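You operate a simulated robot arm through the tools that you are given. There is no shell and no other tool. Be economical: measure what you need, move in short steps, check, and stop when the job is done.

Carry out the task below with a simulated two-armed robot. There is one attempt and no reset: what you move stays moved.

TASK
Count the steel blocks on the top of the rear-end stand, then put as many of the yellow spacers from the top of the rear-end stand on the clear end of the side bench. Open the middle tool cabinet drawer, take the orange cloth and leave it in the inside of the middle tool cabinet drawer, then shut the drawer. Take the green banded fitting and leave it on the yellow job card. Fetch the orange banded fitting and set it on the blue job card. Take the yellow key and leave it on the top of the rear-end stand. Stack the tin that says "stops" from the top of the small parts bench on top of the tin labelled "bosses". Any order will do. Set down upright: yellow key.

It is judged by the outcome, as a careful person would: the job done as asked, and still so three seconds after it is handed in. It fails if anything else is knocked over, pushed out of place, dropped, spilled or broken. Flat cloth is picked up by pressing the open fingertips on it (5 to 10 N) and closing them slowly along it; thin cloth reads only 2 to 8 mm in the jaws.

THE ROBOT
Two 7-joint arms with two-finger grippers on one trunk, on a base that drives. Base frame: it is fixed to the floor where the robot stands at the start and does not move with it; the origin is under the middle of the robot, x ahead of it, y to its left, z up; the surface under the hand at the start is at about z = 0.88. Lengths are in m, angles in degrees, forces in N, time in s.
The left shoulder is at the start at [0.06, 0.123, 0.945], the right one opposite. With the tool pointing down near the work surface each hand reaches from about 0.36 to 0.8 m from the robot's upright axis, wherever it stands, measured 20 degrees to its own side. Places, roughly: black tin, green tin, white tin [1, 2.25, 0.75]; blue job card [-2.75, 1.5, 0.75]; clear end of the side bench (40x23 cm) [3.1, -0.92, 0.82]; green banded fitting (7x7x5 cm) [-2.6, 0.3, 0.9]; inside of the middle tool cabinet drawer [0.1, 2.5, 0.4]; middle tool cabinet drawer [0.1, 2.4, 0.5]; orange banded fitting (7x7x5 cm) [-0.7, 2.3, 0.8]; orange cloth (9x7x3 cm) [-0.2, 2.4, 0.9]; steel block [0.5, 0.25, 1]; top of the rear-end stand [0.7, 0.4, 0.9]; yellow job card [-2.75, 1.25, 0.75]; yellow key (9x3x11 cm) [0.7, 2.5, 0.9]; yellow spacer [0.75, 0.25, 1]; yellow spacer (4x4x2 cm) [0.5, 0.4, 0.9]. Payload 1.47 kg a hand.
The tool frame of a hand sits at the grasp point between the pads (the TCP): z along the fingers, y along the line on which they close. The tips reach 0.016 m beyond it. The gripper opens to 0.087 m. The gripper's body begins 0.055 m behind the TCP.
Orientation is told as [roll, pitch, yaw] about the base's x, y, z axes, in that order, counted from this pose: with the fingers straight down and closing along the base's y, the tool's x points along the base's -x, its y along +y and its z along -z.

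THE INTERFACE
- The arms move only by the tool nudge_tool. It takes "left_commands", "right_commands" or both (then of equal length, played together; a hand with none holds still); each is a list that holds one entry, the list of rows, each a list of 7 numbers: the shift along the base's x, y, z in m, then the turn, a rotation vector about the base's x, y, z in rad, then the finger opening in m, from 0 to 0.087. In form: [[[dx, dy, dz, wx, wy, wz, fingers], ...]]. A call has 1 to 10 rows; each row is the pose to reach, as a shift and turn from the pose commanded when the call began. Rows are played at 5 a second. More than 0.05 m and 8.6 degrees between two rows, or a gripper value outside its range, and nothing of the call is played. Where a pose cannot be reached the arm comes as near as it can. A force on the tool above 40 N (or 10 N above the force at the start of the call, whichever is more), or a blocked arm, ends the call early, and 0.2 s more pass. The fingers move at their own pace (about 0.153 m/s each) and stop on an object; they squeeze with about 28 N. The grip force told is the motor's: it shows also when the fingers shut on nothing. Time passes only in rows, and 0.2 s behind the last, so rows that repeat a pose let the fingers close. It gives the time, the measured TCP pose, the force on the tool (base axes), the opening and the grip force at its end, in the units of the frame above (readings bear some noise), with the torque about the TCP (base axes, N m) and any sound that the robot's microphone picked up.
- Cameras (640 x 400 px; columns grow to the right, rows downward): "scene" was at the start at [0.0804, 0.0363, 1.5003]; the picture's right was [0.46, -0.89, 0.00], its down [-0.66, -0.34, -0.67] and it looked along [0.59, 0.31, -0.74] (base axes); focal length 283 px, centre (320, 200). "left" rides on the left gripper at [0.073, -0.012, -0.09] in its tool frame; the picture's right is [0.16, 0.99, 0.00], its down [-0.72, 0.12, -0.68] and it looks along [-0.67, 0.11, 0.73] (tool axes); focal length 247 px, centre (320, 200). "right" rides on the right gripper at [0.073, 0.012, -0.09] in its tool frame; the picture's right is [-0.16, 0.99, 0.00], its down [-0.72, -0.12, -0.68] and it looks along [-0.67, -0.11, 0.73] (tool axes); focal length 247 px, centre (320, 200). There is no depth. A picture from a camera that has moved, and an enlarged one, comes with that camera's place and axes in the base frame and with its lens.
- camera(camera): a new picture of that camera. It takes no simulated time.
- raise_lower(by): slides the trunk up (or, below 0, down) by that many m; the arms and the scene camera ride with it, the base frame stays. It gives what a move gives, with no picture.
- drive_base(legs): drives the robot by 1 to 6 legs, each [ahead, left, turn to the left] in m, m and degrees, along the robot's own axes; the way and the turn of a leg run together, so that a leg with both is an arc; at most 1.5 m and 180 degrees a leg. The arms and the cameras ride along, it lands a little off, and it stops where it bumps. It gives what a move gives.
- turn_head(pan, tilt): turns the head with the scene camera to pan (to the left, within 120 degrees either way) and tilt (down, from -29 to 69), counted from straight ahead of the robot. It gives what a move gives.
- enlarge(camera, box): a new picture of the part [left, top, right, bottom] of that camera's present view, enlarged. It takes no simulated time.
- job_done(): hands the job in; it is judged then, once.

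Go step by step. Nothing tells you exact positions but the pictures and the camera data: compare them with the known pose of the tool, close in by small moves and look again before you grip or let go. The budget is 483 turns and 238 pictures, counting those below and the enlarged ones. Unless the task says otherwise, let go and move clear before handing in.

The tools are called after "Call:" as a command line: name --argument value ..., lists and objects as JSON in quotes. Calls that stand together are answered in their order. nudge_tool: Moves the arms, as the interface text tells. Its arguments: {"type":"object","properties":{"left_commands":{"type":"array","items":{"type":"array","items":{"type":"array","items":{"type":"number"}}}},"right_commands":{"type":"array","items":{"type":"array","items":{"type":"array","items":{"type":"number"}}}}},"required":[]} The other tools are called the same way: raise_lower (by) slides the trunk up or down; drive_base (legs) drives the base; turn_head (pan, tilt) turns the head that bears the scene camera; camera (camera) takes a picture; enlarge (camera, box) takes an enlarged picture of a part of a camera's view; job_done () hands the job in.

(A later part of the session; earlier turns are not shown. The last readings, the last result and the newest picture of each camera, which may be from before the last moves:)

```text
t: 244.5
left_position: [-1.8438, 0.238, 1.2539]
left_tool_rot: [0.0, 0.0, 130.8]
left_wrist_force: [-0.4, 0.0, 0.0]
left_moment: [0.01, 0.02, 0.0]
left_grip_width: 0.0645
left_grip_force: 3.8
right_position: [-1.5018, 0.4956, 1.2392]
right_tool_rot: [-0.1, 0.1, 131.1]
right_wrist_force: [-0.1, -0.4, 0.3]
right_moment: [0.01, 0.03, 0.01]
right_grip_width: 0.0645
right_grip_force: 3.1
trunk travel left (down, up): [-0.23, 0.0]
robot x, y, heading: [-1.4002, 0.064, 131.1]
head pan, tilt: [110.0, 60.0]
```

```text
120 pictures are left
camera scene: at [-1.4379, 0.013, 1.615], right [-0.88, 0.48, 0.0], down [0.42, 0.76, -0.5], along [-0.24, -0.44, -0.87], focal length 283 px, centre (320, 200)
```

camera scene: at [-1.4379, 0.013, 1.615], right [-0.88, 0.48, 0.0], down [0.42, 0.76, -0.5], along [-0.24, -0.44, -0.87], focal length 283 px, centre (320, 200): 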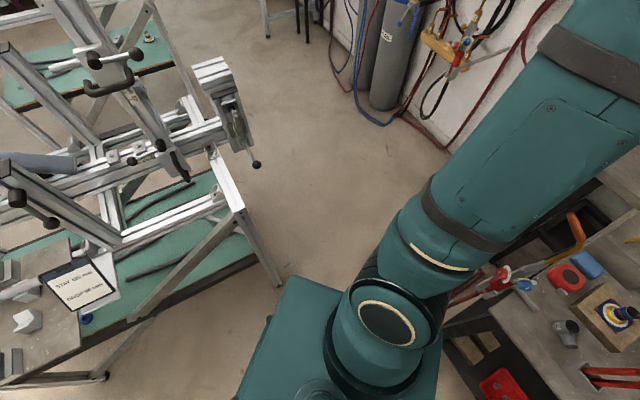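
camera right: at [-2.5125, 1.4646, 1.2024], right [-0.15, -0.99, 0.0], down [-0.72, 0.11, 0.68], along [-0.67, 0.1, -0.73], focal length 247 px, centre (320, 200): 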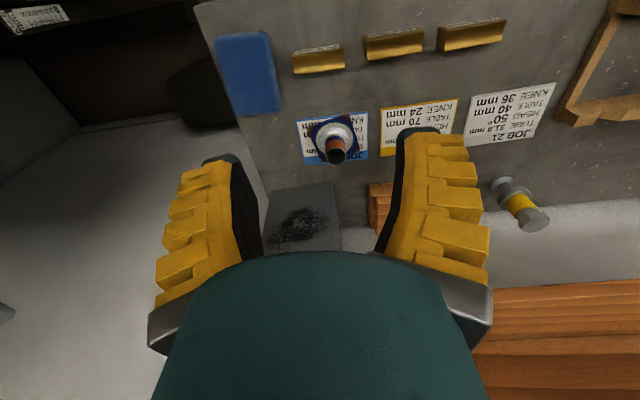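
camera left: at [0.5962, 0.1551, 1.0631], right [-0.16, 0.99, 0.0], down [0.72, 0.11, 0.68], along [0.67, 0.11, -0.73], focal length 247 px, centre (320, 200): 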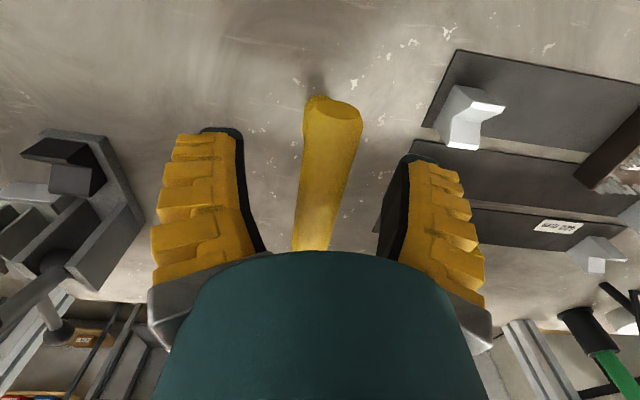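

Clearances are about 0.1 m on each side. Strafing through the gap along the robot's left.

Call:
drive_base --legs '[[0, 0.45, 0]]'

Call:
camera --camera "scene"

```text
t: 249.0
left_position: [-2.1816, -0.0459, 1.2555]
left_tool_rot: [0.0, -0.1, 129.7]
left_wrist_force: [0.1, -0.7, 0.8]
left_moment: [-0.01, 0.04, 0.0]
left_grip_width: 0.0645
left_grip_force: 3.1
right_position: [-1.8339, 0.2053, 1.2382]
right_tool_rot: [0.0, 0.0, 130.0]
right_wrist_force: [-0.7, 0.1, -0.2]
right_moment: [-0.02, -0.03, 0.05]
right_grip_width: 0.0645
right_grip_force: 3.2
trunk travel left (down, up): [-0.23, 0.0]
robot x, y, heading: [-1.7367, -0.2304, 129.8]
head pan, tilt: [110.0, 60.0]
```

```text
119 pictures are left
camera scene: at [-1.7802, -0.2782, 1.615], right [-0.87, 0.5, 0.0], down [0.43, 0.75, -0.5], along [-0.25, -0.43, -0.87], focal length 283 px, centre (320, 200)
```

scene: 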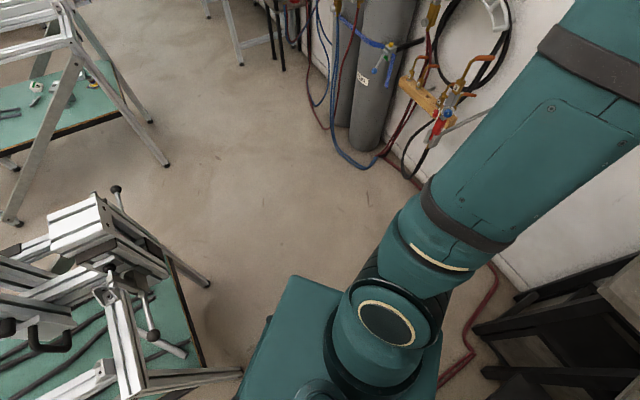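

Through the narrowest part. I raise the right hand for more clearance over the torch and continue.

Call:
nudge_tool --right_commands '[[[0, 0, 0.04, 0, 0, 0, 0.06], [0.01, -0.01, 0.08, 0, 0, 0, 0.06], [0.01, -0.01, 0.1, 0, 0, 0, 0.06]]]'

Call:
drive_base --legs '[[0, 0.5, 0], [0, 0, -25]]'

Call:
turn_head --pan 0 --tilt 55

Call:
camera --camera "scene"

```text
t: 249.8
left_position: [-2.1822, -0.0453, 1.2531]
left_tool_rot: [0.1, 0.0, 129.7]
left_wrist_force: [0.1, -0.1, 0.0]
left_moment: [0.01, -0.01, -0.01]
left_grip_width: 0.0646
left_grip_force: 3.0
right_position: [-1.8242, 0.1951, 1.3362]
right_tool_rot: [-0.1, 0.1, 130.0]
right_wrist_force: [-0.1, 0.7, 0.3]
right_moment: [-0.02, -0.02, -0.03]
right_grip_width: 0.0647
right_grip_force: 3.3
trunk travel left (down, up): [-0.23, 0.0]
robot x, y, heading: [-1.7353, -0.2281, 129.9]
head pan, tilt: [110.0, 60.0]
```

```text
t: 255.9
left_position: [-2.4436, -0.1964, 1.2553]
left_tool_rot: [0.0, 0.1, 105.3]
left_wrist_force: [-0.1, -0.4, 0.2]
left_moment: [-0.02, 0.02, 0.01]
left_grip_width: 0.0646
left_grip_force: 3.0
right_position: [-2.019, -0.1267, 1.3355]
right_tool_rot: [0.0, 0.0, 105.5]
right_wrist_force: [0.4, 0.6, -0.8]
right_moment: [0.0, -0.01, -0.03]
right_grip_width: 0.0644
right_grip_force: 2.6
trunk travel left (down, up): [-0.23, 0.0]
robot x, y, heading: [-2.1176, -0.5492, 105.2]
head pan, tilt: [110.0, 60.0]
```

```text
t: 257.8
left_position: [-2.4436, -0.1988, 1.254]
left_tool_rot: [0.0, -0.1, 105.2]
left_wrist_force: [-0.6, 0.1, 0.0]
left_moment: [-0.01, -0.03, 0.01]
left_grip_width: 0.0647
left_grip_force: 3.5
right_position: [-2.0191, -0.1267, 1.3361]
right_tool_rot: [0.0, 0.0, 105.5]
right_wrist_force: [0.3, -0.3, 0.4]
right_moment: [-0.03, 0.01, 0.01]
right_grip_width: 0.0648
right_grip_force: 2.4
trunk travel left (down, up): [-0.23, 0.0]
robot x, y, heading: [-2.1172, -0.5458, 105.3]
head pan, tilt: [0.0, 55.0]
```

```text
118 pictures are left
camera scene: at [-2.1391, -0.4678, 1.621], right [0.96, 0.27, 0.0], down [0.22, -0.79, -0.57], along [-0.15, 0.55, -0.82], focal length 283 px, centre (320, 200)
```

scene: 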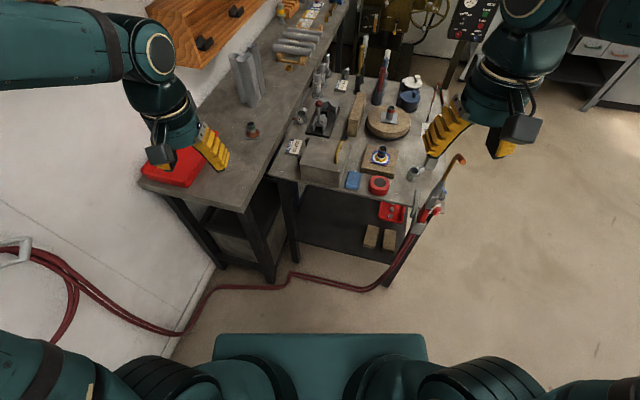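

Clear view: green fitting on the bench at (253,130), hose on floor just ahead. Moving 0.19 m forward.

Call:
drive_base --legs '[[0.19, 0.07, 0]]'

Call:
camera --camera "scene"

Call:
camera --camera "left"

```text
t: 259.4
left_position: [-2.5623, -0.0344, 1.2539]
left_tool_rot: [0.0, -0.1, 105.3]
left_wrist_force: [0.2, 0.3, -0.4]
left_moment: [-0.03, -0.03, 0.0]
left_grip_width: 0.0645
left_grip_force: 3.3
right_position: [-2.1372, 0.0351, 1.336]
right_tool_rot: [-0.1, 0.0, 105.5]
right_wrist_force: [-0.7, 0.4, -0.3]
right_moment: [-0.04, -0.03, -0.01]
right_grip_width: 0.0646
right_grip_force: 3.7
trunk travel left (down, up): [-0.23, 0.0]
robot x, y, heading: [-2.2317, -0.3846, 105.6]
head pan, tilt: [0.0, 55.0]
```

```text
117 pictures are left
camera scene: at [-2.2575, -0.3046, 1.621], right [0.96, 0.27, 0.0], down [0.22, -0.79, -0.57], along [-0.15, 0.55, -0.82], focal length 283 px, centre (320, 200)
```

scene: 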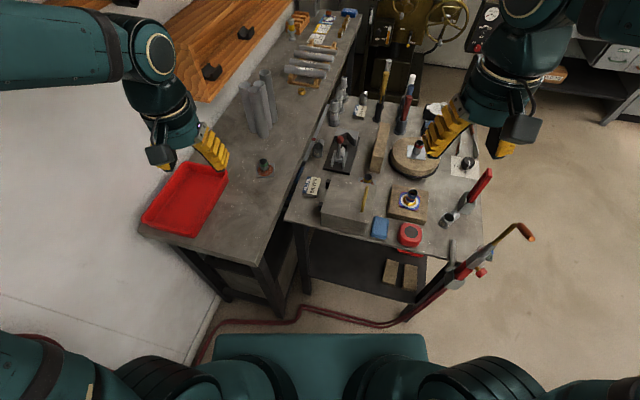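

```text
116 pictures are left
camera left: at [-2.5314, -0.1021, 1.3439], right [-0.91, -0.41, 0.0], down [-0.3, 0.67, 0.68], along [-0.28, 0.62, -0.73], focal length 247 px, centre (320, 200)
```

left: 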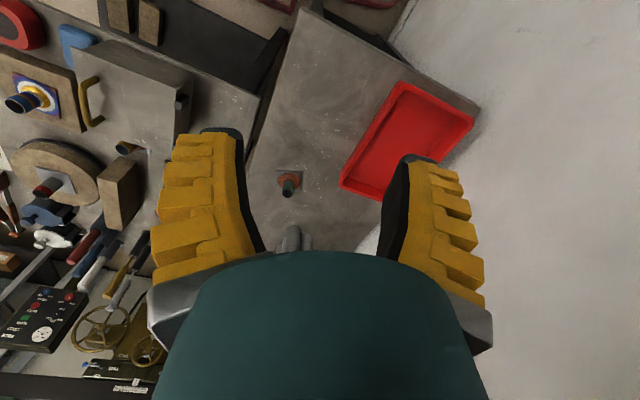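

Call:
nudge_tool --left_commands '[[[-0.005, 0.04, 0, 0, 0, 0, 0.06], [-0.01, 0.08, -0.02, 0, 0, 0, 0.06], [-0.02, 0.12, -0.04, 0, 0, 0, 0.06], [-0.03, 0.16, -0.06, 0, 0, 0, 0.06], [-0.04, 0.2, -0.08, 0, 0, 0, 0.06], [-0.05, 0.24, -0.1, 0, 0, 0, 0.06], [-0.055, 0.275, -0.13, 0, 0, 0, 0.06], [-0.055, 0.275, -0.17, 0, 0, 0, 0.06], [-0.055, 0.275, -0.21, 0, 0, 0, 0.06]]]'

Call:
camera --camera "left"

Call:
camera --camera "scene"

```text
t: 261.4
left_position: [-2.6161, 0.2368, 1.0427]
left_tool_rot: [0.0, -0.1, 105.2]
left_wrist_force: [0.0, 0.3, -0.1]
left_moment: [-0.05, 0.0, 0.01]
left_grip_width: 0.0648
left_grip_force: 4.0
right_position: [-2.1372, 0.0377, 1.3351]
right_tool_rot: [0.0, 0.1, 105.5]
right_wrist_force: [-0.6, -0.1, -0.6]
right_moment: [-0.04, 0.01, 0.01]
right_grip_width: 0.0647
right_grip_force: 3.1
trunk travel left (down, up): [-0.23, 0.0]
robot x, y, heading: [-2.2344, -0.385, 105.4]
head pan, tilt: [0.0, 55.0]
```

```text
115 pictures are left
camera left: at [-2.5864, 0.1695, 1.1333], right [-0.91, -0.41, 0.0], down [-0.3, 0.67, 0.68], along [-0.28, 0.62, -0.73], focal length 247 px, centre (320, 200)
```

left: 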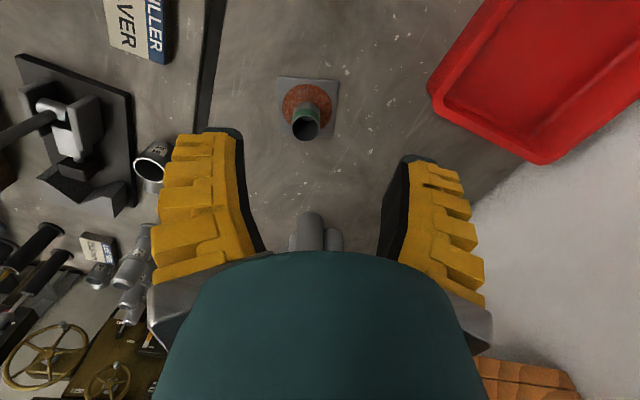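

```text
114 pictures are left
camera scene: at [-2.2578, -0.3038, 1.6209], right [0.96, 0.27, 0.0], down [0.22, -0.79, -0.57], along [-0.15, 0.55, -0.82], focal length 283 px, centre (320, 200)
```

scene: 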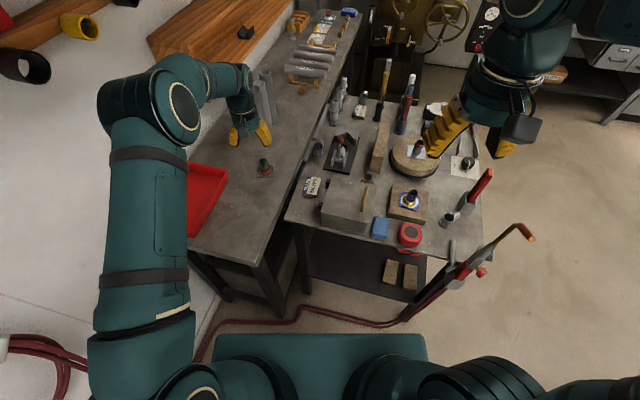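

Call:
nudge_tool --left_commands '[[[-0.001, 0.02, -0.02, 0, 0, 0, 0.06], [-0.001, 0.04, -0.05, 0, 0, 0, 0.06], [-0.001, 0.04, -0.08, 0, 0, 0, 0.06], [-0.001, 0.04, -0.08, 0, 0, 0, 0.06]]]'

Call:
camera --camera "left"

Call:
enlarge --camera "scene" --box '[200, 90, 328, 200]'

```text
t: 262.4
left_position: [-2.6148, 0.2799, 0.9654]
left_tool_rot: [0.0, 0.0, 105.3]
left_wrist_force: [0.0, 0.1, 0.2]
left_moment: [-0.01, 0.01, 0.0]
left_grip_width: 0.0647
left_grip_force: 3.1
right_position: [-2.1364, 0.0355, 1.3361]
right_tool_rot: [0.1, 0.0, 105.5]
right_wrist_force: [-0.7, 0.0, -0.4]
right_moment: [-0.03, -0.02, 0.02]
right_grip_width: 0.0646
right_grip_force: 3.3
trunk travel left (down, up): [-0.23, 0.0]
robot x, y, heading: [-2.2344, -0.3831, 105.3]
head pan, tilt: [0.0, 55.0]
```

```text
113 pictures are left
camera left: at [-2.5847, 0.2133, 1.0547], right [-0.91, -0.41, 0.0], down [-0.3, 0.67, 0.68], along [-0.28, 0.62, -0.73], focal length 247 px, centre (320, 200)
```

left: 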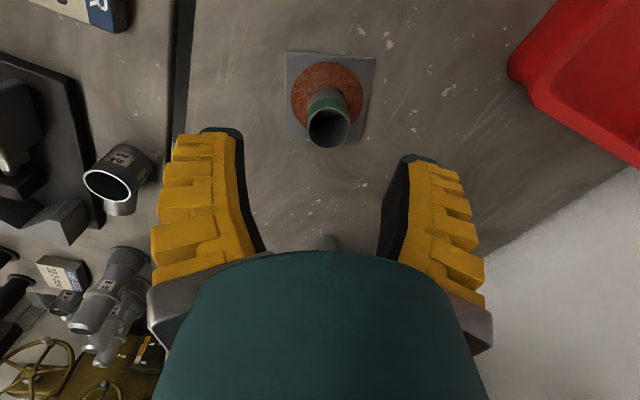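

```text
3.64 times, centred on (264, 145) of scene
camera zoom: at [-2.257, -0.3052, 1.6211], right [0.96, 0.27, 0.0], down [0.22, -0.79, -0.57], along [-0.15, 0.55, -0.82], focal length 1030 px, centre (524, 400)
```

zoom: 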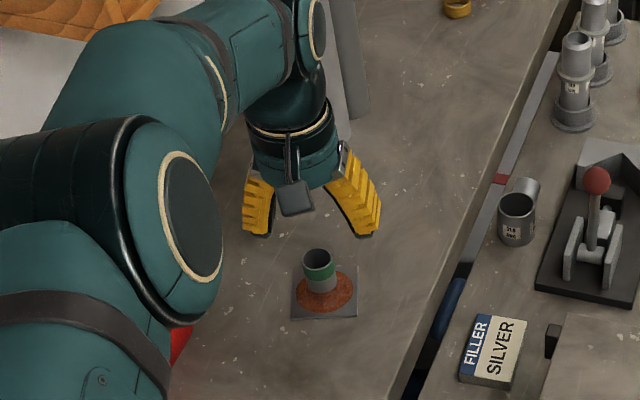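

Call:
nudge_tool --left_commands '[[[-0.004, -0.005, -0.02, 0, 0, 0, 0.06], [-0.004, -0.005, -0.04, 0, 0, 0, 0.06], [-0.004, -0.005, -0.055, 0, 0, 0, 0.055], [-0.004, -0.005, -0.055, 0, 0, 0, 0.05]]]'

Call:
enlarge --camera "left" --box '[200, 90, 440, 260]'

```text
t: 263.4
left_position: [-2.6207, 0.2763, 0.9096]
left_tool_rot: [0.0, 0.0, 105.3]
left_wrist_force: [-0.3, -0.7, -0.1]
left_moment: [0.04, 0.03, 0.02]
left_grip_width: 0.0552
left_grip_force: 4.2
right_position: [-2.1365, 0.0353, 1.3365]
right_tool_rot: [0.0, 0.1, 105.5]
right_wrist_force: [0.9, 0.1, 0.1]
right_moment: [-0.04, 0.01, 0.01]
right_grip_width: 0.0646
right_grip_force: 3.3
trunk travel left (down, up): [-0.23, 0.0]
robot x, y, heading: [-2.2331, -0.384, 105.9]
head pan, tilt: [0.0, 55.0]
```

```text
2.35 times, centred on (320, 175) of left
camera zoom: at [-2.5903, 0.2093, 0.9995], right [-0.91, -0.41, 0.0], down [-0.3, 0.67, 0.68], along [-0.28, 0.62, -0.73], focal length 581 px, centre (320, 259)
```

zoom: 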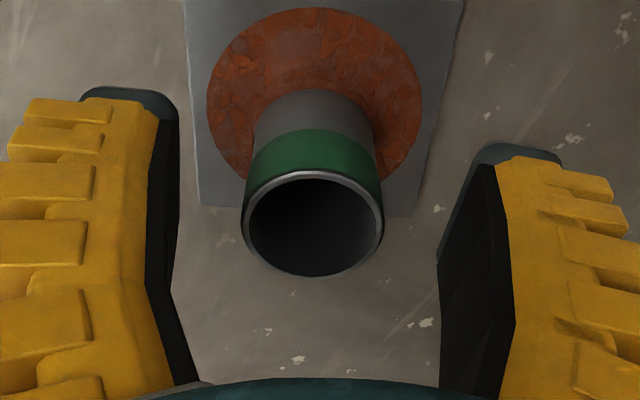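

Call:
nudge_tool --left_commands '[[[0.003, -0.006, 0.003, 0, 0, 0, 0.045], [0.003, -0.006, 0.003, 0, 0, 0, 0.03], [0.003, -0.006, 0.003, 0, 0, 0, 0.01], [0.003, -0.006, 0.003, 0, 0, 0, 0], [0.003, -0.006, 0.003, 0, 0, 0, 0]]]'

Call:
nudge_tool --left_commands '[[[0, 0, 0.01, 0, 0, 0, 0], [0, 0, 0.02, 0, 0, 0, 0], [0, 0, 0.035, 0, 0, 0, 0]]]'

Call:
camera --camera "left"

```text
t: 264.6
left_position: [-2.6171, 0.271, 0.9147]
left_tool_rot: [0.0, -0.1, 105.2]
left_wrist_force: [0.4, 1.3, 8.3]
left_moment: [0.11, 0.03, 0.04]
left_grip_width: 0.0215
left_grip_force: 28.4
right_position: [-2.1359, 0.0357, 1.3347]
right_tool_rot: [0.0, 0.0, 105.5]
right_wrist_force: [-0.3, -0.6, 0.6]
right_moment: [0.01, 0.01, -0.01]
right_grip_width: 0.0647
right_grip_force: 3.3
trunk travel left (down, up): [-0.23, 0.0]
robot x, y, heading: [-2.2331, -0.384, 105.5]
head pan, tilt: [0.0, 55.0]
```

```text
t: 265.4
left_position: [-2.617, 0.2685, 0.9481]
left_tool_rot: [0.0, 0.1, 105.2]
left_wrist_force: [-0.1, -0.3, -0.9]
left_moment: [0.01, -0.01, 0.01]
left_grip_width: 0.0205
left_grip_force: 28.3
right_position: [-2.1374, 0.035, 1.336]
right_tool_rot: [0.0, 0.0, 105.5]
right_wrist_force: [-0.3, -0.2, -0.3]
right_moment: [-0.01, 0.01, -0.02]
right_grip_width: 0.0649
right_grip_force: 3.0
trunk travel left (down, up): [-0.23, 0.0]
robot x, y, heading: [-2.2382, -0.3867, 105.3]
head pan, tilt: [0.0, 55.0]
```

```text
110 pictures are left
camera left: at [-2.5869, 0.2007, 1.0381], right [-0.91, -0.41, 0.0], down [-0.3, 0.67, 0.68], along [-0.28, 0.62, -0.73], focal length 247 px, centre (320, 200)
```

left: 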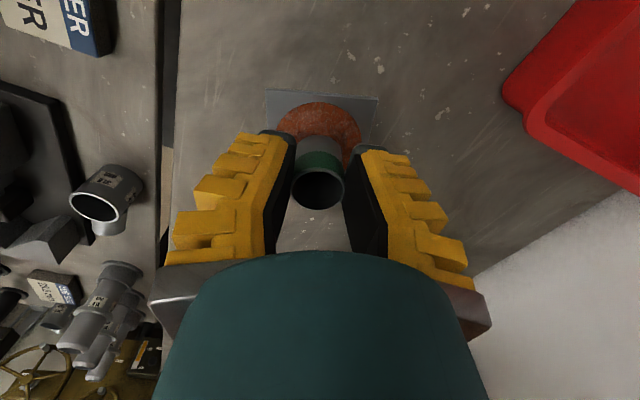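

Green fitting is held. Lifting and withdrawing.

Call:
nudge_tool --left_commands '[[[0, 0, 0.05, 0, 0, 0, 0], [0, 0, 0.1, 0, 0, 0, 0], [0, 0, 0.15, 0, 0, 0, 0], [0, 0, 0.2, 0, 0, 0, 0], [0.005, -0.04, 0.23, 0, 0, 0, 0], [0.015, -0.08, 0.25, 0, 0, 0, 0], [0.025, -0.12, 0.27, 0, 0, 0, 0], [0.035, -0.16, 0.29, 0, 0, 0, 0], [0.045, -0.2, 0.3, 0, 0, 0, 0], [0.055, -0.24, 0.3, 0, 0, 0, 0]]]'

Call:
nudge_tool --left_commands '[[[0, -0.03, 0.03, 0, 0, 0, 0], [0, -0.05, 0.06, 0, 0, 0, 0]]]'

Call:
turn_head --pan -70 --tilt 55

Call:
camera --camera "scene"

```text
refused: row 5 steps farther than a row can; nothing moved
```

```text
t: 266.0
left_position: [-2.6205, 0.2158, 1.0091]
left_tool_rot: [0.0, 0.0, 105.3]
left_wrist_force: [0.0, -0.6, -1.1]
left_moment: [-0.04, -0.02, 0.0]
left_grip_width: 0.0204
left_grip_force: 28.1
right_position: [-2.1355, 0.0345, 1.3355]
right_tool_rot: [-0.1, 0.0, 105.6]
right_wrist_force: [-0.3, 0.1, -0.3]
right_moment: [0.0, 0.04, 0.01]
right_grip_width: 0.0649
right_grip_force: 2.8
trunk travel left (down, up): [-0.23, 0.0]
robot x, y, heading: [-2.2358, -0.3831, 105.5]
head pan, tilt: [0.0, 55.0]
```

```text
t: 267.4
left_position: [-2.6216, 0.2172, 1.0081]
left_tool_rot: [0.0, 0.0, 105.3]
left_wrist_force: [0.7, 0.3, -1.2]
left_moment: [-0.01, 0.01, 0.01]
left_grip_width: 0.0197
left_grip_force: 27.9
right_position: [-2.1377, 0.0336, 1.3361]
right_tool_rot: [-0.1, 0.1, 105.5]
right_wrist_force: [-0.3, 0.1, 0.7]
right_moment: [0.01, 0.05, 0.0]
right_grip_width: 0.0645
right_grip_force: 3.2
trunk travel left (down, up): [-0.23, 0.0]
robot x, y, heading: [-2.2361, -0.3795, 105.7]
head pan, tilt: [-70.0, 55.0]
```

```text
109 pictures are left
camera scene: at [-2.1794, -0.3325, 1.621], right [0.58, -0.81, 0.0], down [-0.67, -0.48, -0.57], along [0.47, 0.33, -0.82], focal length 283 px, centre (320, 200)
```

scene: 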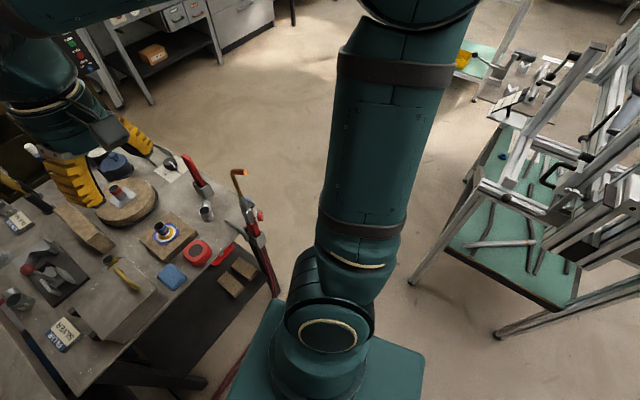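

Call:
nudge_tool --left_commands '[[[0, 0, 0.045, 0, 0, 0, 0], [0, 0, 0.09, 0, 0, 0, 0], [0, -0.01, 0.135, 0, 0, 0, 0], [0.005, -0.04, 0.17, 0, 0, 0, 0], [0.015, -0.08, 0.19, 0, 0, 0, 0], [0.025, -0.12, 0.21, 0, 0, 0, 0], [0.035, -0.16, 0.23, 0, 0, 0, 0], [0.045, -0.2, 0.25, 0, 0, 0, 0], [0.055, -0.24, 0.27, 0, 0, 0, 0]]]'

Call:
camera --camera "left"

```text
t: 269.4
left_position: [-2.5607, -0.0244, 1.2792]
left_tool_rot: [0.0, -0.1, 105.2]
left_wrist_force: [0.7, -0.4, -1.9]
left_moment: [-0.01, -0.02, 0.01]
left_grip_width: 0.0196
left_grip_force: 28.3
right_position: [-2.1357, 0.0336, 1.3356]
right_tool_rot: [0.1, -0.1, 105.6]
right_wrist_force: [0.2, -0.5, 0.0]
right_moment: [0.05, -0.02, 0.02]
right_grip_width: 0.0649
right_grip_force: 3.4
trunk travel left (down, up): [-0.23, 0.0]
robot x, y, heading: [-2.2364, -0.3828, 105.3]
head pan, tilt: [-70.0, 55.0]
```

```text
108 pictures are left
camera left: at [-2.5302, -0.0923, 1.3694], right [-0.91, -0.41, 0.0], down [-0.3, 0.67, 0.68], along [-0.28, 0.62, -0.73], focal length 247 px, centre (320, 200)
```

left: 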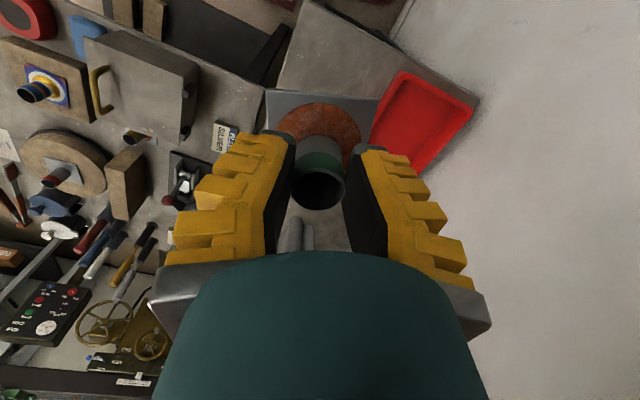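

Call:
drive_base --legs '[[-0.19, -0.07, 0], [0, 0, 25]]'

```text
t: 272.3
left_position: [-2.563, -0.3617, 1.2796]
left_tool_rot: [0.0, 0.0, 130.4]
left_wrist_force: [-0.4, 0.7, -1.6]
left_moment: [-0.01, 0.02, 0.0]
left_grip_width: 0.0194
left_grip_force: 28.0
right_position: [-2.2048, -0.1296, 1.336]
right_tool_rot: [0.1, 0.0, 130.7]
right_wrist_force: [0.6, 0.3, 0.3]
right_moment: [0.02, 0.0, -0.03]
right_grip_width: 0.0645
right_grip_force: 3.6
trunk travel left (down, up): [-0.23, 0.0]
robot x, y, heading: [-2.1178, -0.549, 131.0]
head pan, tilt: [-70.0, 55.0]
```

Call:
drive_base --legs '[[0, -0.494, 0]]'

```text
t: 277.0
left_position: [-2.1964, -0.0464, 1.2789]
left_tool_rot: [0.1, 0.0, 130.5]
left_wrist_force: [-0.1, -0.4, -2.2]
left_moment: [-0.02, -0.03, -0.04]
left_grip_width: 0.0197
left_grip_force: 27.7
right_position: [-1.8385, 0.1877, 1.3357]
right_tool_rot: [0.0, -0.1, 130.8]
right_wrist_force: [-0.8, 0.8, 0.1]
right_moment: [-0.01, 0.01, -0.01]
right_grip_width: 0.0646
right_grip_force: 3.2
trunk travel left (down, up): [-0.23, 0.0]
robot x, y, heading: [-1.7456, -0.2341, 131.0]
head pan, tilt: [-70.0, 55.0]
```

Call:
drive_base --legs '[[0, -0.452, 0], [0.04, -0.3, 0]]'

Call:
turn_head --pan 0 --tilt 40

```text
t: 284.3
left_position: [-1.6631, 0.4708, 1.2787]
left_tool_rot: [0.0, -0.1, 130.8]
left_wrist_force: [0.8, 0.8, -1.3]
left_moment: [-0.03, -0.03, -0.01]
left_grip_width: 0.0195
left_grip_force: 28.2
right_position: [-1.3049, 0.7061, 1.3367]
right_tool_rot: [0.1, 0.1, 131.1]
right_wrist_force: [0.3, -0.1, 0.1]
right_moment: [-0.01, 0.0, 0.02]
right_grip_width: 0.0646
right_grip_force: 3.3
trunk travel left (down, up): [-0.23, 0.0]
robot x, y, heading: [-1.2144, 0.2829, 131.1]
head pan, tilt: [-70.0, 55.0]
```

```text
t: 285.7
left_position: [-1.6632, 0.4714, 1.279]
left_tool_rot: [0.0, 0.0, 130.9]
left_wrist_force: [-0.4, 0.1, -1.3]
left_moment: [-0.01, -0.02, -0.05]
left_grip_width: 0.0195
left_grip_force: 28.1
right_position: [-1.3045, 0.7059, 1.3366]
right_tool_rot: [0.0, 0.0, 131.0]
right_wrist_force: [0.5, 0.5, -0.3]
right_moment: [-0.01, -0.03, 0.0]
right_grip_width: 0.0646
right_grip_force: 3.4
trunk travel left (down, up): [-0.23, 0.0]
robot x, y, heading: [-1.217, 0.2831, 130.8]
head pan, tilt: [0.0, 40.0]
```

Out of the gap. Turning west and driving back to the card bench.

Call:
drive_base --legs '[[0, 0, 49.2], [0, -1.01, 0], [0.84, 0, 0]]'

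Call:
raise_lower --by -0.1

Call:
turn_head --pan 0 --tilt 50

Call:
camera --camera "scene"

```text
t: 301.3
left_position: [-2.5049, 1.0785, 1.2789]
left_tool_rot: [0.0, -0.1, 179.8]
left_wrist_force: [0.0, -0.2, -1.4]
left_moment: [0.03, -0.06, -0.02]
left_grip_width: 0.0193
left_grip_force: 27.7
right_position: [-2.4479, 1.5044, 1.335]
right_tool_rot: [0.0, 0.1, -179.9]
right_wrist_force: [-0.2, 0.1, 0.3]
right_moment: [-0.01, 0.01, -0.02]
right_grip_width: 0.0645
right_grip_force: 3.2
trunk travel left (down, up): [-0.23, 0.0]
robot x, y, heading: [-2.0741, 1.2957, -179.9]
head pan, tilt: [0.0, 40.0]
```

```text
t: 302.6
left_position: [-2.505, 1.08, 1.1795]
left_tool_rot: [0.0, 0.0, 179.8]
left_wrist_force: [1.1, 0.3, -2.2]
left_moment: [0.01, 0.01, -0.01]
left_grip_width: 0.0193
left_grip_force: 28.3
right_position: [-2.4466, 1.5019, 1.2357]
right_tool_rot: [0.1, 0.0, -180.0]
right_wrist_force: [-0.8, 0.3, 0.0]
right_moment: [0.01, 0.01, -0.01]
right_grip_width: 0.0645
right_grip_force: 3.9
trunk travel left (down, up): [-0.13, 0.1]
robot x, y, heading: [-2.0664, 1.2984, -179.9]
head pan, tilt: [0.0, 40.0]
```

```text
t: 303.3
left_position: [-2.5048, 1.0781, 1.1789]
left_tool_rot: [0.1, 0.0, 179.8]
left_wrist_force: [0.2, -0.1, -1.8]
left_moment: [0.02, -0.01, -0.02]
left_grip_width: 0.0195
left_grip_force: 27.5
right_position: [-2.447, 1.5031, 1.2362]
right_tool_rot: [0.0, 0.0, -179.9]
right_wrist_force: [-0.2, 0.5, -0.2]
right_moment: [-0.02, 0.01, -0.01]
right_grip_width: 0.0647
right_grip_force: 3.3
trunk travel left (down, up): [-0.13, 0.1]
robot x, y, heading: [-2.071, 1.2933, -179.9]
head pan, tilt: [0.0, 50.0]
```

```text
107 pictures are left
camera scene: at [-2.1565, 1.2959, 1.5276], right [0.0, 1.0, 0.0], down [0.77, 0.0, -0.64], along [-0.64, 0.0, -0.77], focal length 283 px, centre (320, 200)
```

scene: 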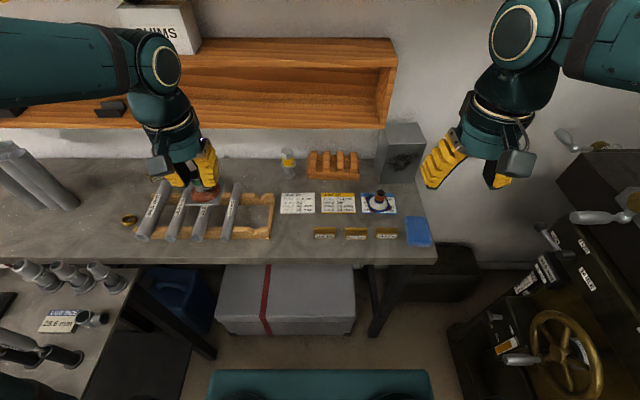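

Call:
nudge_tool --left_commands '[[[-0.024, 0.034, 0, 0, 0, 0, 0], [-0.048, 0.068, 0, 0, 0, 0, 0], [-0.072, 0.102, 0, 0, 0, 0, 0], [-0.096, 0.136, 0, 0, 0, 0, 0], [-0.12, 0.17, 0, 0, 0, 0, 0], [-0.144, 0.204, 0, 0, 0, 0, 0], [-0.168, 0.238, 0, 0, 0, 0, 0], [-0.19, 0.272, -0.02, 0, 0, 0, 0], [-0.19, 0.272, -0.065, 0, 0, 0, 0], [-0.19, 0.272, -0.11, 0, 0, 0, 0]]]'

Call:
nudge_tool --left_commands '[[[0, 0, -0.04, 0, 0, 0, 0], [0, 0, -0.08, 0, 0, 0, 0], [0, 0, -0.11, 0, 0, 0, 0], [0, 0, -0.11, 0, 0, 0, 0]]]'

Call:
enlarge --camera "scene" --box '[260, 150, 420, 250]'

Call:
camera --camera "left"

```text
t: 305.5
left_position: [-2.695, 1.3517, 1.0655]
left_tool_rot: [0.0, 0.1, 179.8]
left_wrist_force: [-1.2, -0.5, -0.8]
left_moment: [-0.05, 0.01, 0.02]
left_grip_width: 0.0193
left_grip_force: 27.9
right_position: [-2.4478, 1.5043, 1.237]
right_tool_rot: [0.0, 0.0, -179.9]
right_wrist_force: [-0.6, 0.4, 0.6]
right_moment: [0.01, -0.04, 0.0]
right_grip_width: 0.0644
right_grip_force: 2.8
trunk travel left (down, up): [-0.13, 0.1]
robot x, y, heading: [-2.0734, 1.2971, -180.0]
head pan, tilt: [0.0, 50.0]
```

```text
t: 306.5
left_position: [-2.6903, 1.3538, 0.9592]
left_tool_rot: [0.0, -0.1, 179.8]
left_wrist_force: [-0.4, 0.5, -2.1]
left_moment: [0.03, -0.01, 0.01]
left_grip_width: 0.0194
left_grip_force: 28.0
right_position: [-2.4482, 1.5044, 1.2368]
right_tool_rot: [0.0, 0.0, -179.9]
right_wrist_force: [1.2, 0.8, 0.0]
right_moment: [0.05, 0.02, 0.02]
right_grip_width: 0.0645
right_grip_force: 3.8
trunk travel left (down, up): [-0.13, 0.1]
robot x, y, heading: [-2.0741, 1.2955, -179.7]
head pan, tilt: [0.0, 50.0]
```

```text
4.00 times, centred on (340, 200) of scene
camera zoom: at [-2.1561, 1.2958, 1.5276], right [0.0, 1.0, 0.0], down [0.77, 0.0, -0.64], along [-0.64, 0.0, -0.77], focal length 1133 px, centre (240, 200)
```

zoom: 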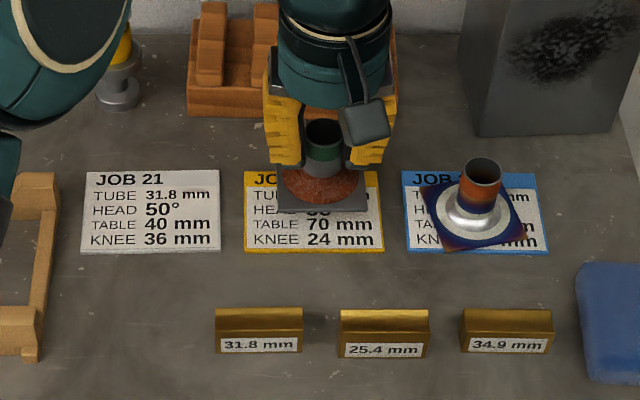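

```text
105 pictures are left
camera left: at [-2.6175, 1.3655, 1.0493], right [0.15, -0.99, 0.0], down [-0.72, -0.11, 0.68], along [-0.67, -0.11, -0.73], focal length 247 px, centre (320, 200)
```

left: 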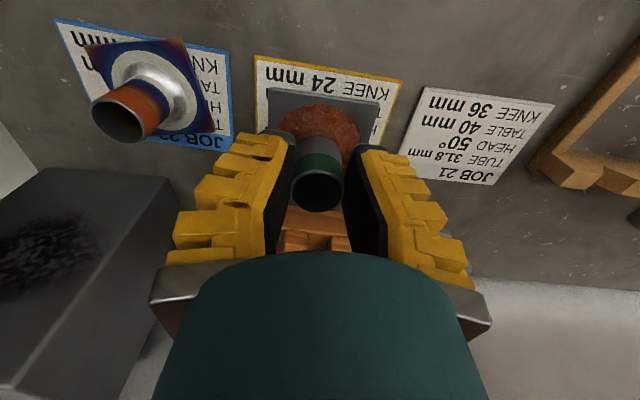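

Call:
nudge_tool --left_commands '[[[-0.01, -0.003, -0.015, 0, 0, 0, 0], [-0.01, -0.003, -0.03, 0, 0, 0, 0], [-0.01, -0.003, -0.036, 0, 0, 0, 0], [-0.01, -0.003, -0.039, 0, 0, 0, 0], [-0.01, -0.003, -0.041, 0, 0, 0, 0], [-0.01, -0.003, -0.041, 0, 0, 0, 0]]]'

```text
t: 307.9
left_position: [-2.7051, 1.3488, 0.9186]
left_tool_rot: [-0.1, -0.1, 179.8]
left_wrist_force: [0.0, -0.8, 9.1]
left_moment: [0.02, 0.05, 0.0]
left_grip_width: 0.0208
left_grip_force: 28.4
right_position: [-2.4474, 1.5026, 1.2353]
right_tool_rot: [0.1, 0.0, -179.9]
right_wrist_force: [0.0, -0.2, -1.1]
right_moment: [-0.04, 0.0, -0.04]
right_grip_width: 0.0645
right_grip_force: 3.0
trunk travel left (down, up): [-0.13, 0.1]
robot x, y, heading: [-2.0686, 1.2969, -180.0]
head pan, tilt: [0.0, 50.0]
```

Call:
nudge_tool --left_commands '[[[0, 0, 0.001, 0, 0, 0, 0.03], [0, 0, 0.001, 0, 0, 0, 0.045], [0, 0, 0.001, 0, 0, 0, 0.055], [0, 0, 0.001, 0, 0, 0, 0.055], [0, 0, 0.03, 0, 0, 0, 0.055], [0, 0, 0.07, 0, 0, 0, 0.055], [0, 0, 0.11, 0, 0, 0, 0.055], [0, 0, 0.15, 0, 0, 0, 0.055], [0.03, -0.03, 0.17, 0, 0, 0, 0.055], [0.06, -0.06, 0.19, 0, 0, 0, 0.055]]]'

Call:
enlarge --camera "scene" --box '[260, 150, 420, 250]'

```text
t: 310.1
left_position: [-2.6389, 1.2882, 1.1087]
left_tool_rot: [-0.1, -0.1, 179.7]
left_wrist_force: [0.1, -0.6, 0.7]
left_moment: [0.04, 0.01, -0.01]
left_grip_width: 0.06
left_grip_force: 3.8
right_position: [-2.4462, 1.5029, 1.237]
right_tool_rot: [0.0, 0.0, -180.0]
right_wrist_force: [0.3, 0.9, 0.7]
right_moment: [0.05, -0.02, -0.02]
right_grip_width: 0.0645
right_grip_force: 3.2
trunk travel left (down, up): [-0.13, 0.1]
robot x, y, heading: [-2.0705, 1.2957, -179.8]
head pan, tilt: [0.0, 50.0]
```

```text
4.00 times, centred on (340, 200) of scene
camera zoom: at [-2.1551, 1.2952, 1.5277], right [0.0, 1.0, 0.0], down [0.77, 0.0, -0.64], along [-0.64, 0.0, -0.77], focal length 1133 px, centre (240, 200)
```

zoom: 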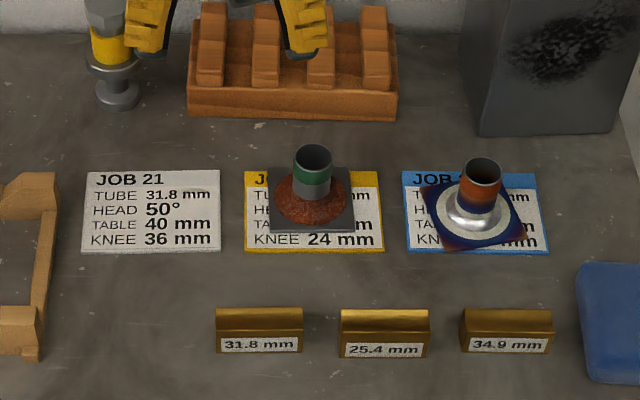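

Both fittings stand on their cards. Now to the tool cabinet for the cloth and drawer.

Call:
nudge_tool --left_commands '[[[0.03, -0.03, 0.01, 0, 0, 0, 0.055], [0.06, -0.07, 0.02, 0, 0, 0, 0.055], [0.09, -0.11, 0.02, 0, 0, 0, 0.055], [0.12, -0.15, 0.02, 0, 0, 0, 0.055], [0.14, -0.19, 0.02, 0, 0, 0, 0.055]]]' --right_commands '[[[0, 0, -0.02, 0, 0, 0, 0.06], [0, 0, -0.04, 0, 0, 0, 0.06], [0, 0, -0.06, 0, 0, 0, 0.06], [0, 0, -0.08, 0, 0, 0, 0.06], [0, 0, -0.1, 0, 0, 0, 0.06]]]'

Call:
drive_base --legs '[[-0.95, 0, 0], [0, 0, -90], [0, -1.15, 0]]'

Call:
turn_head --pan 0 --tilt 35

Call:
camera --camera "scene"

```text
refused: row 2 steps farther than a row can; nothing moved
```

```text
t: 328.7
left_position: [-0.005, 1.8482, 1.1076]
left_tool_rot: [0.0, 0.1, 89.6]
left_wrist_force: [0.8, -0.5, 0.0]
left_moment: [-0.02, -0.01, 0.01]
left_grip_width: 0.0598
left_grip_force: 3.1
right_position: [0.2105, 1.6545, 1.2356]
right_tool_rot: [0.1, 0.0, 89.9]
right_wrist_force: [0.1, 0.1, -0.9]
right_moment: [0.02, 0.02, 0.03]
right_grip_width: 0.0646
right_grip_force: 3.2
trunk travel left (down, up): [-0.13, 0.1]
robot x, y, heading: [-0.0004, 1.2786, 90.1]
head pan, tilt: [0.0, 50.0]
```

```text
t: 329.4
left_position: [-0.0053, 1.8484, 1.1072]
left_tool_rot: [0.0, 0.0, 89.6]
left_wrist_force: [-0.4, 0.1, -0.2]
left_moment: [0.01, 0.0, 0.03]
left_grip_width: 0.06
left_grip_force: 3.7
right_position: [0.2108, 1.6553, 1.2369]
right_tool_rot: [0.1, -0.1, 89.9]
right_wrist_force: [-0.2, -0.6, 1.0]
right_moment: [-0.02, 0.0, 0.04]
right_grip_width: 0.0648
right_grip_force: 3.5
trunk travel left (down, up): [-0.13, 0.1]
robot x, y, heading: [0.0026, 1.275, 90.0]
head pan, tilt: [0.0, 35.0]
```

```text
103 pictures are left
camera scene: at [0.0019, 1.3765, 1.5492], right [1.0, 0.0, 0.0], down [0.0, -0.57, -0.82], along [0.0, 0.82, -0.57], focal length 283 px, centre (320, 200)
```

scene: 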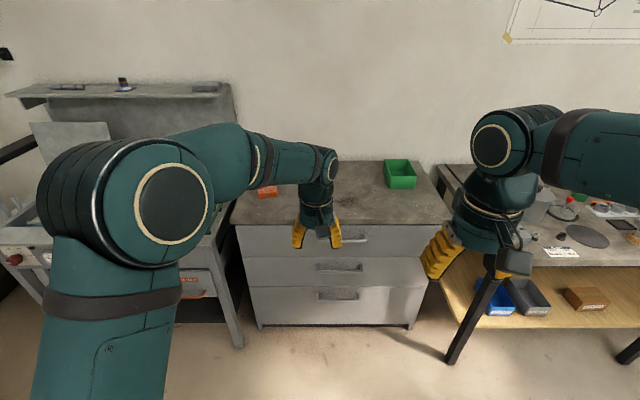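

At the cabinet: cloth on top at about (-0.22, 2.37), middle drawer handle near (0.076, 2.17, 0.66). I'll take the cloth first with the left hand.

Call:
drive_base --legs '[[0.38, 0, 0]]'

Call:
camera --camera "left"

Call:
turn_head --pan 15 --tilt 50

Call:
camera --camera "scene"

```text
t: 331.8
left_position: [0.0084, 2.2272, 1.1064]
left_tool_rot: [0.0, 0.0, 88.7]
left_wrist_force: [0.9, -0.4, 0.8]
left_moment: [-0.01, -0.01, 0.02]
left_grip_width: 0.0603
left_grip_force: 3.7
right_position: [0.2205, 2.0311, 1.2347]
right_tool_rot: [0.0, -0.1, 88.8]
right_wrist_force: [0.3, 0.9, -0.7]
right_moment: [-0.04, 0.0, 0.0]
right_grip_width: 0.0644
right_grip_force: 2.9
trunk travel left (down, up): [-0.13, 0.1]
robot x, y, heading: [0.0047, 1.6535, 88.9]
head pan, tilt: [0.0, 35.0]
```

```text
102 pictures are left
camera left: at [0.0183, 2.1548, 1.1962], right [-0.99, -0.14, 0.0], down [-0.1, 0.73, 0.68], along [-0.09, 0.67, -0.73], focal length 247 px, centre (320, 200)
```

left: 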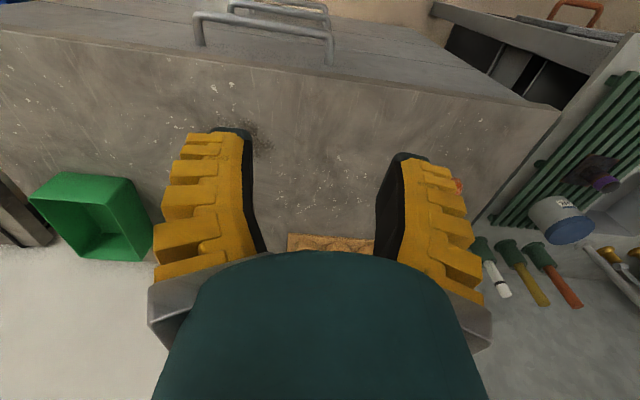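

```text
t: 332.6
left_position: [0.0085, 2.2273, 1.1074]
left_tool_rot: [0.0, 0.0, 88.7]
left_wrist_force: [-0.3, 0.6, 0.3]
left_moment: [0.0, 0.0, 0.01]
left_grip_width: 0.0601
left_grip_force: 3.9
right_position: [0.2191, 2.0303, 1.2371]
right_tool_rot: [0.0, 0.0, 88.9]
right_wrist_force: [1.2, 0.3, -0.8]
right_moment: [0.0, 0.0, -0.01]
right_grip_width: 0.0644
right_grip_force: 3.5
trunk travel left (down, up): [-0.13, 0.1]
robot x, y, heading: [0.0035, 1.6548, 88.9]
head pan, tilt: [15.0, 50.0]
```

```text
101 pictures are left
camera scene: at [-0.0126, 1.741, 1.5276], right [0.97, 0.24, 0.0], down [0.18, -0.74, -0.64], along [-0.15, 0.62, -0.77], focal length 283 px, centre (320, 200)
```

scene: 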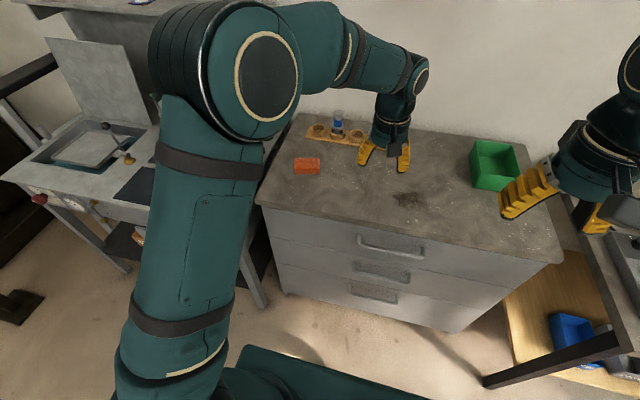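

Call:
enlarge --camera "scene" --box '[270, 130, 366, 190]'

```text
6.67 times, centred on (318, 160) of scene
camera zoom: at [-0.0126, 1.741, 1.5276], right [0.97, 0.24, 0.0], down [0.18, -0.74, -0.64], along [-0.15, 0.62, -0.77], focal length 1888 px, centre (333, 467)
```

zoom: 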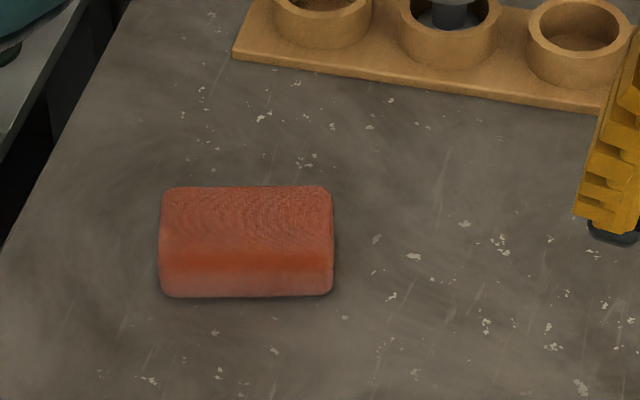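

Call:
nudge_tool --left_commands '[[[-0.02, 0.01, 0, 0, 0, -0.13, 0.06], [-0.04, 0.02, 0, 0, 0, -0.26, 0.06], [-0.06, 0.03, 0, 0, 0, -0.39, 0.06], [-0.085, 0.04, 0, 0, 0, -0.52, 0.06], [-0.11, 0.05, 0, 0, 0, -0.65, 0.07], [-0.135, 0.06, 0, 0, 0, -0.78, 0.08], [-0.16, 0.075, 0, 0, 0, -0.91, 0.087], [-0.18, 0.09, 0, 0, 0, -1.04, 0.087], [-0.2, 0.105, -0.02, 0, 0, -1.17, 0.087], [-0.22, 0.12, -0.04, 0, 0, -1.3, 0.087]]]'

Call:
camera --camera "left"

Call:
enlarge --camera "scene" --box '[250, 80, 410, 190]'

```text
t: 334.8
left_position: [-0.2127, 2.3475, 1.0635]
left_tool_rot: [-0.1, 0.0, 14.0]
left_wrist_force: [0.1, 0.3, -1.0]
left_moment: [-0.01, -0.05, 0.02]
left_grip_width: 0.087
left_grip_force: 0.0
right_position: [0.2187, 2.0304, 1.2353]
right_tool_rot: [0.0, 0.0, 89.1]
right_wrist_force: [-0.7, -0.2, 0.5]
right_moment: [0.0, -0.03, -0.01]
right_grip_width: 0.0645
right_grip_force: 3.4
trunk travel left (down, up): [-0.13, 0.1]
robot x, y, heading: [0.0021, 1.6562, 88.8]
head pan, tilt: [15.0, 50.0]
```

```text
99 pictures are left
camera left: at [-0.2802, 2.3189, 1.1541], right [-0.39, 0.92, 0.0], down [0.67, 0.29, 0.68], along [0.63, 0.27, -0.73], focal length 247 px, centre (320, 200)
```

left: 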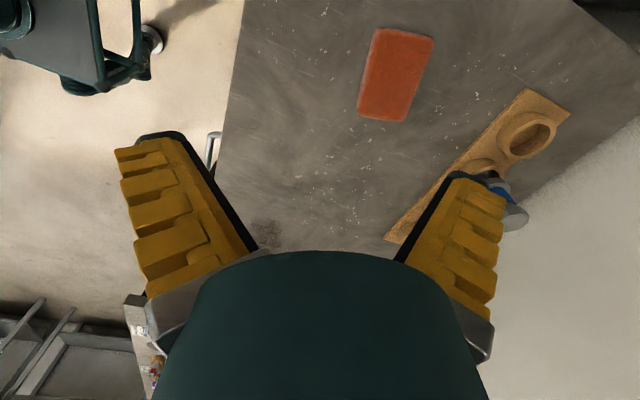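

```text
3.64 times, centred on (330, 135) of scene
camera zoom: at [-0.0132, 1.7418, 1.5275], right [0.97, 0.24, 0.0], down [0.18, -0.74, -0.64], along [-0.15, 0.62, -0.77], focal length 1030 px, centre (284, 436)
```

zoom: 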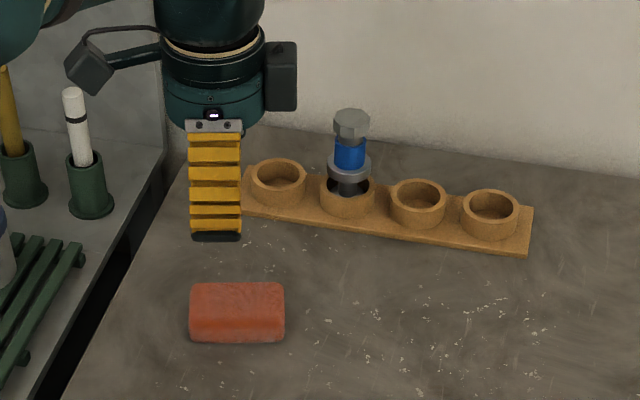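

Cabinet top is lower than thought (z≈0.82), cloth near (-0.235, 2.435). Base forward 0.1 for reach.

Call:
drive_base --legs '[[0.1, 0, 0]]'

Call:
nudge_tool --left_commands '[[[-0.01, -0.01, -0.03, 0, 0, 0, 0.087], [-0.02, -0.02, -0.07, 0, 0, 0, 0.087], [-0.02, -0.02, -0.11, 0, 0, 0, 0.087]]]'

Call:
camera --camera "left"

Call:
enlarge --camera "scene" --box '[230, 110, 390, 220]'

```text
t: 335.9
left_position: [-0.2125, 2.4431, 1.0652]
left_tool_rot: [-0.1, 0.0, 14.3]
left_wrist_force: [0.7, 0.7, -1.0]
left_moment: [0.0, 0.02, -0.03]
left_grip_width: 0.0872
left_grip_force: 0.0
right_position: [0.2203, 2.1278, 1.2358]
right_tool_rot: [0.0, 0.1, 89.2]
right_wrist_force: [-0.3, 0.6, 0.0]
right_moment: [-0.01, -0.03, 0.01]
right_grip_width: 0.0644
right_grip_force: 3.7
trunk travel left (down, up): [-0.13, 0.1]
robot x, y, heading: [0.0078, 1.7533, 89.0]
head pan, tilt: [15.0, 50.0]
```

```text
t: 336.7
left_position: [-0.233, 2.4246, 0.9545]
left_tool_rot: [-0.1, 0.0, 14.4]
left_wrist_force: [-0.5, 0.2, 0.7]
left_moment: [-0.01, 0.01, 0.0]
left_grip_width: 0.0868
left_grip_force: 0.1
right_position: [0.2197, 2.1277, 1.2364]
right_tool_rot: [0.0, 0.1, 89.3]
right_wrist_force: [-0.5, -0.3, 0.2]
right_moment: [-0.02, -0.03, 0.01]
right_grip_width: 0.0646
right_grip_force: 3.6
trunk travel left (down, up): [-0.13, 0.1]
robot x, y, heading: [0.0075, 1.7526, 89.2]
head pan, tilt: [15.0, 50.0]
```

```text
97 pictures are left
camera left: at [-0.3, 2.3946, 1.045], right [-0.4, 0.92, 0.0], down [0.67, 0.29, 0.68], along [0.62, 0.27, -0.73], focal length 247 px, centre (320, 200)
```

left: 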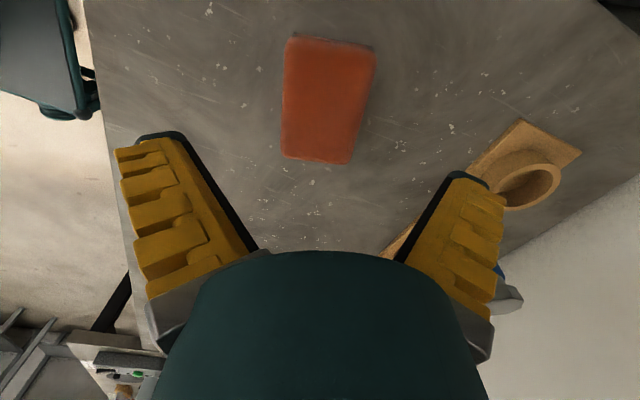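

```text
3.64 times, centred on (310, 165) of scene
camera zoom: at [-0.0114, 1.8384, 1.5275], right [0.97, 0.24, 0.0], down [0.19, -0.74, -0.64], along [-0.16, 0.62, -0.77], focal length 1030 px, centre (356, 327)
```

zoom: 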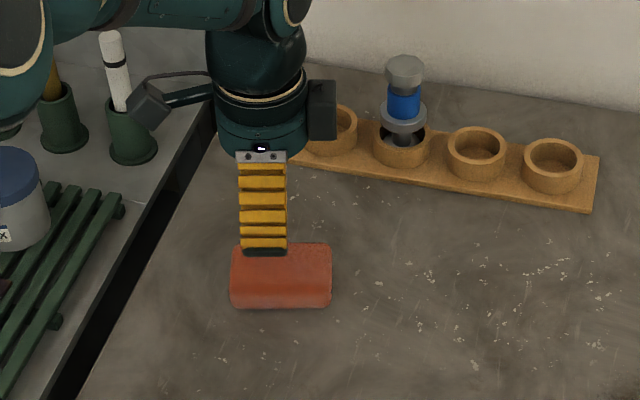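

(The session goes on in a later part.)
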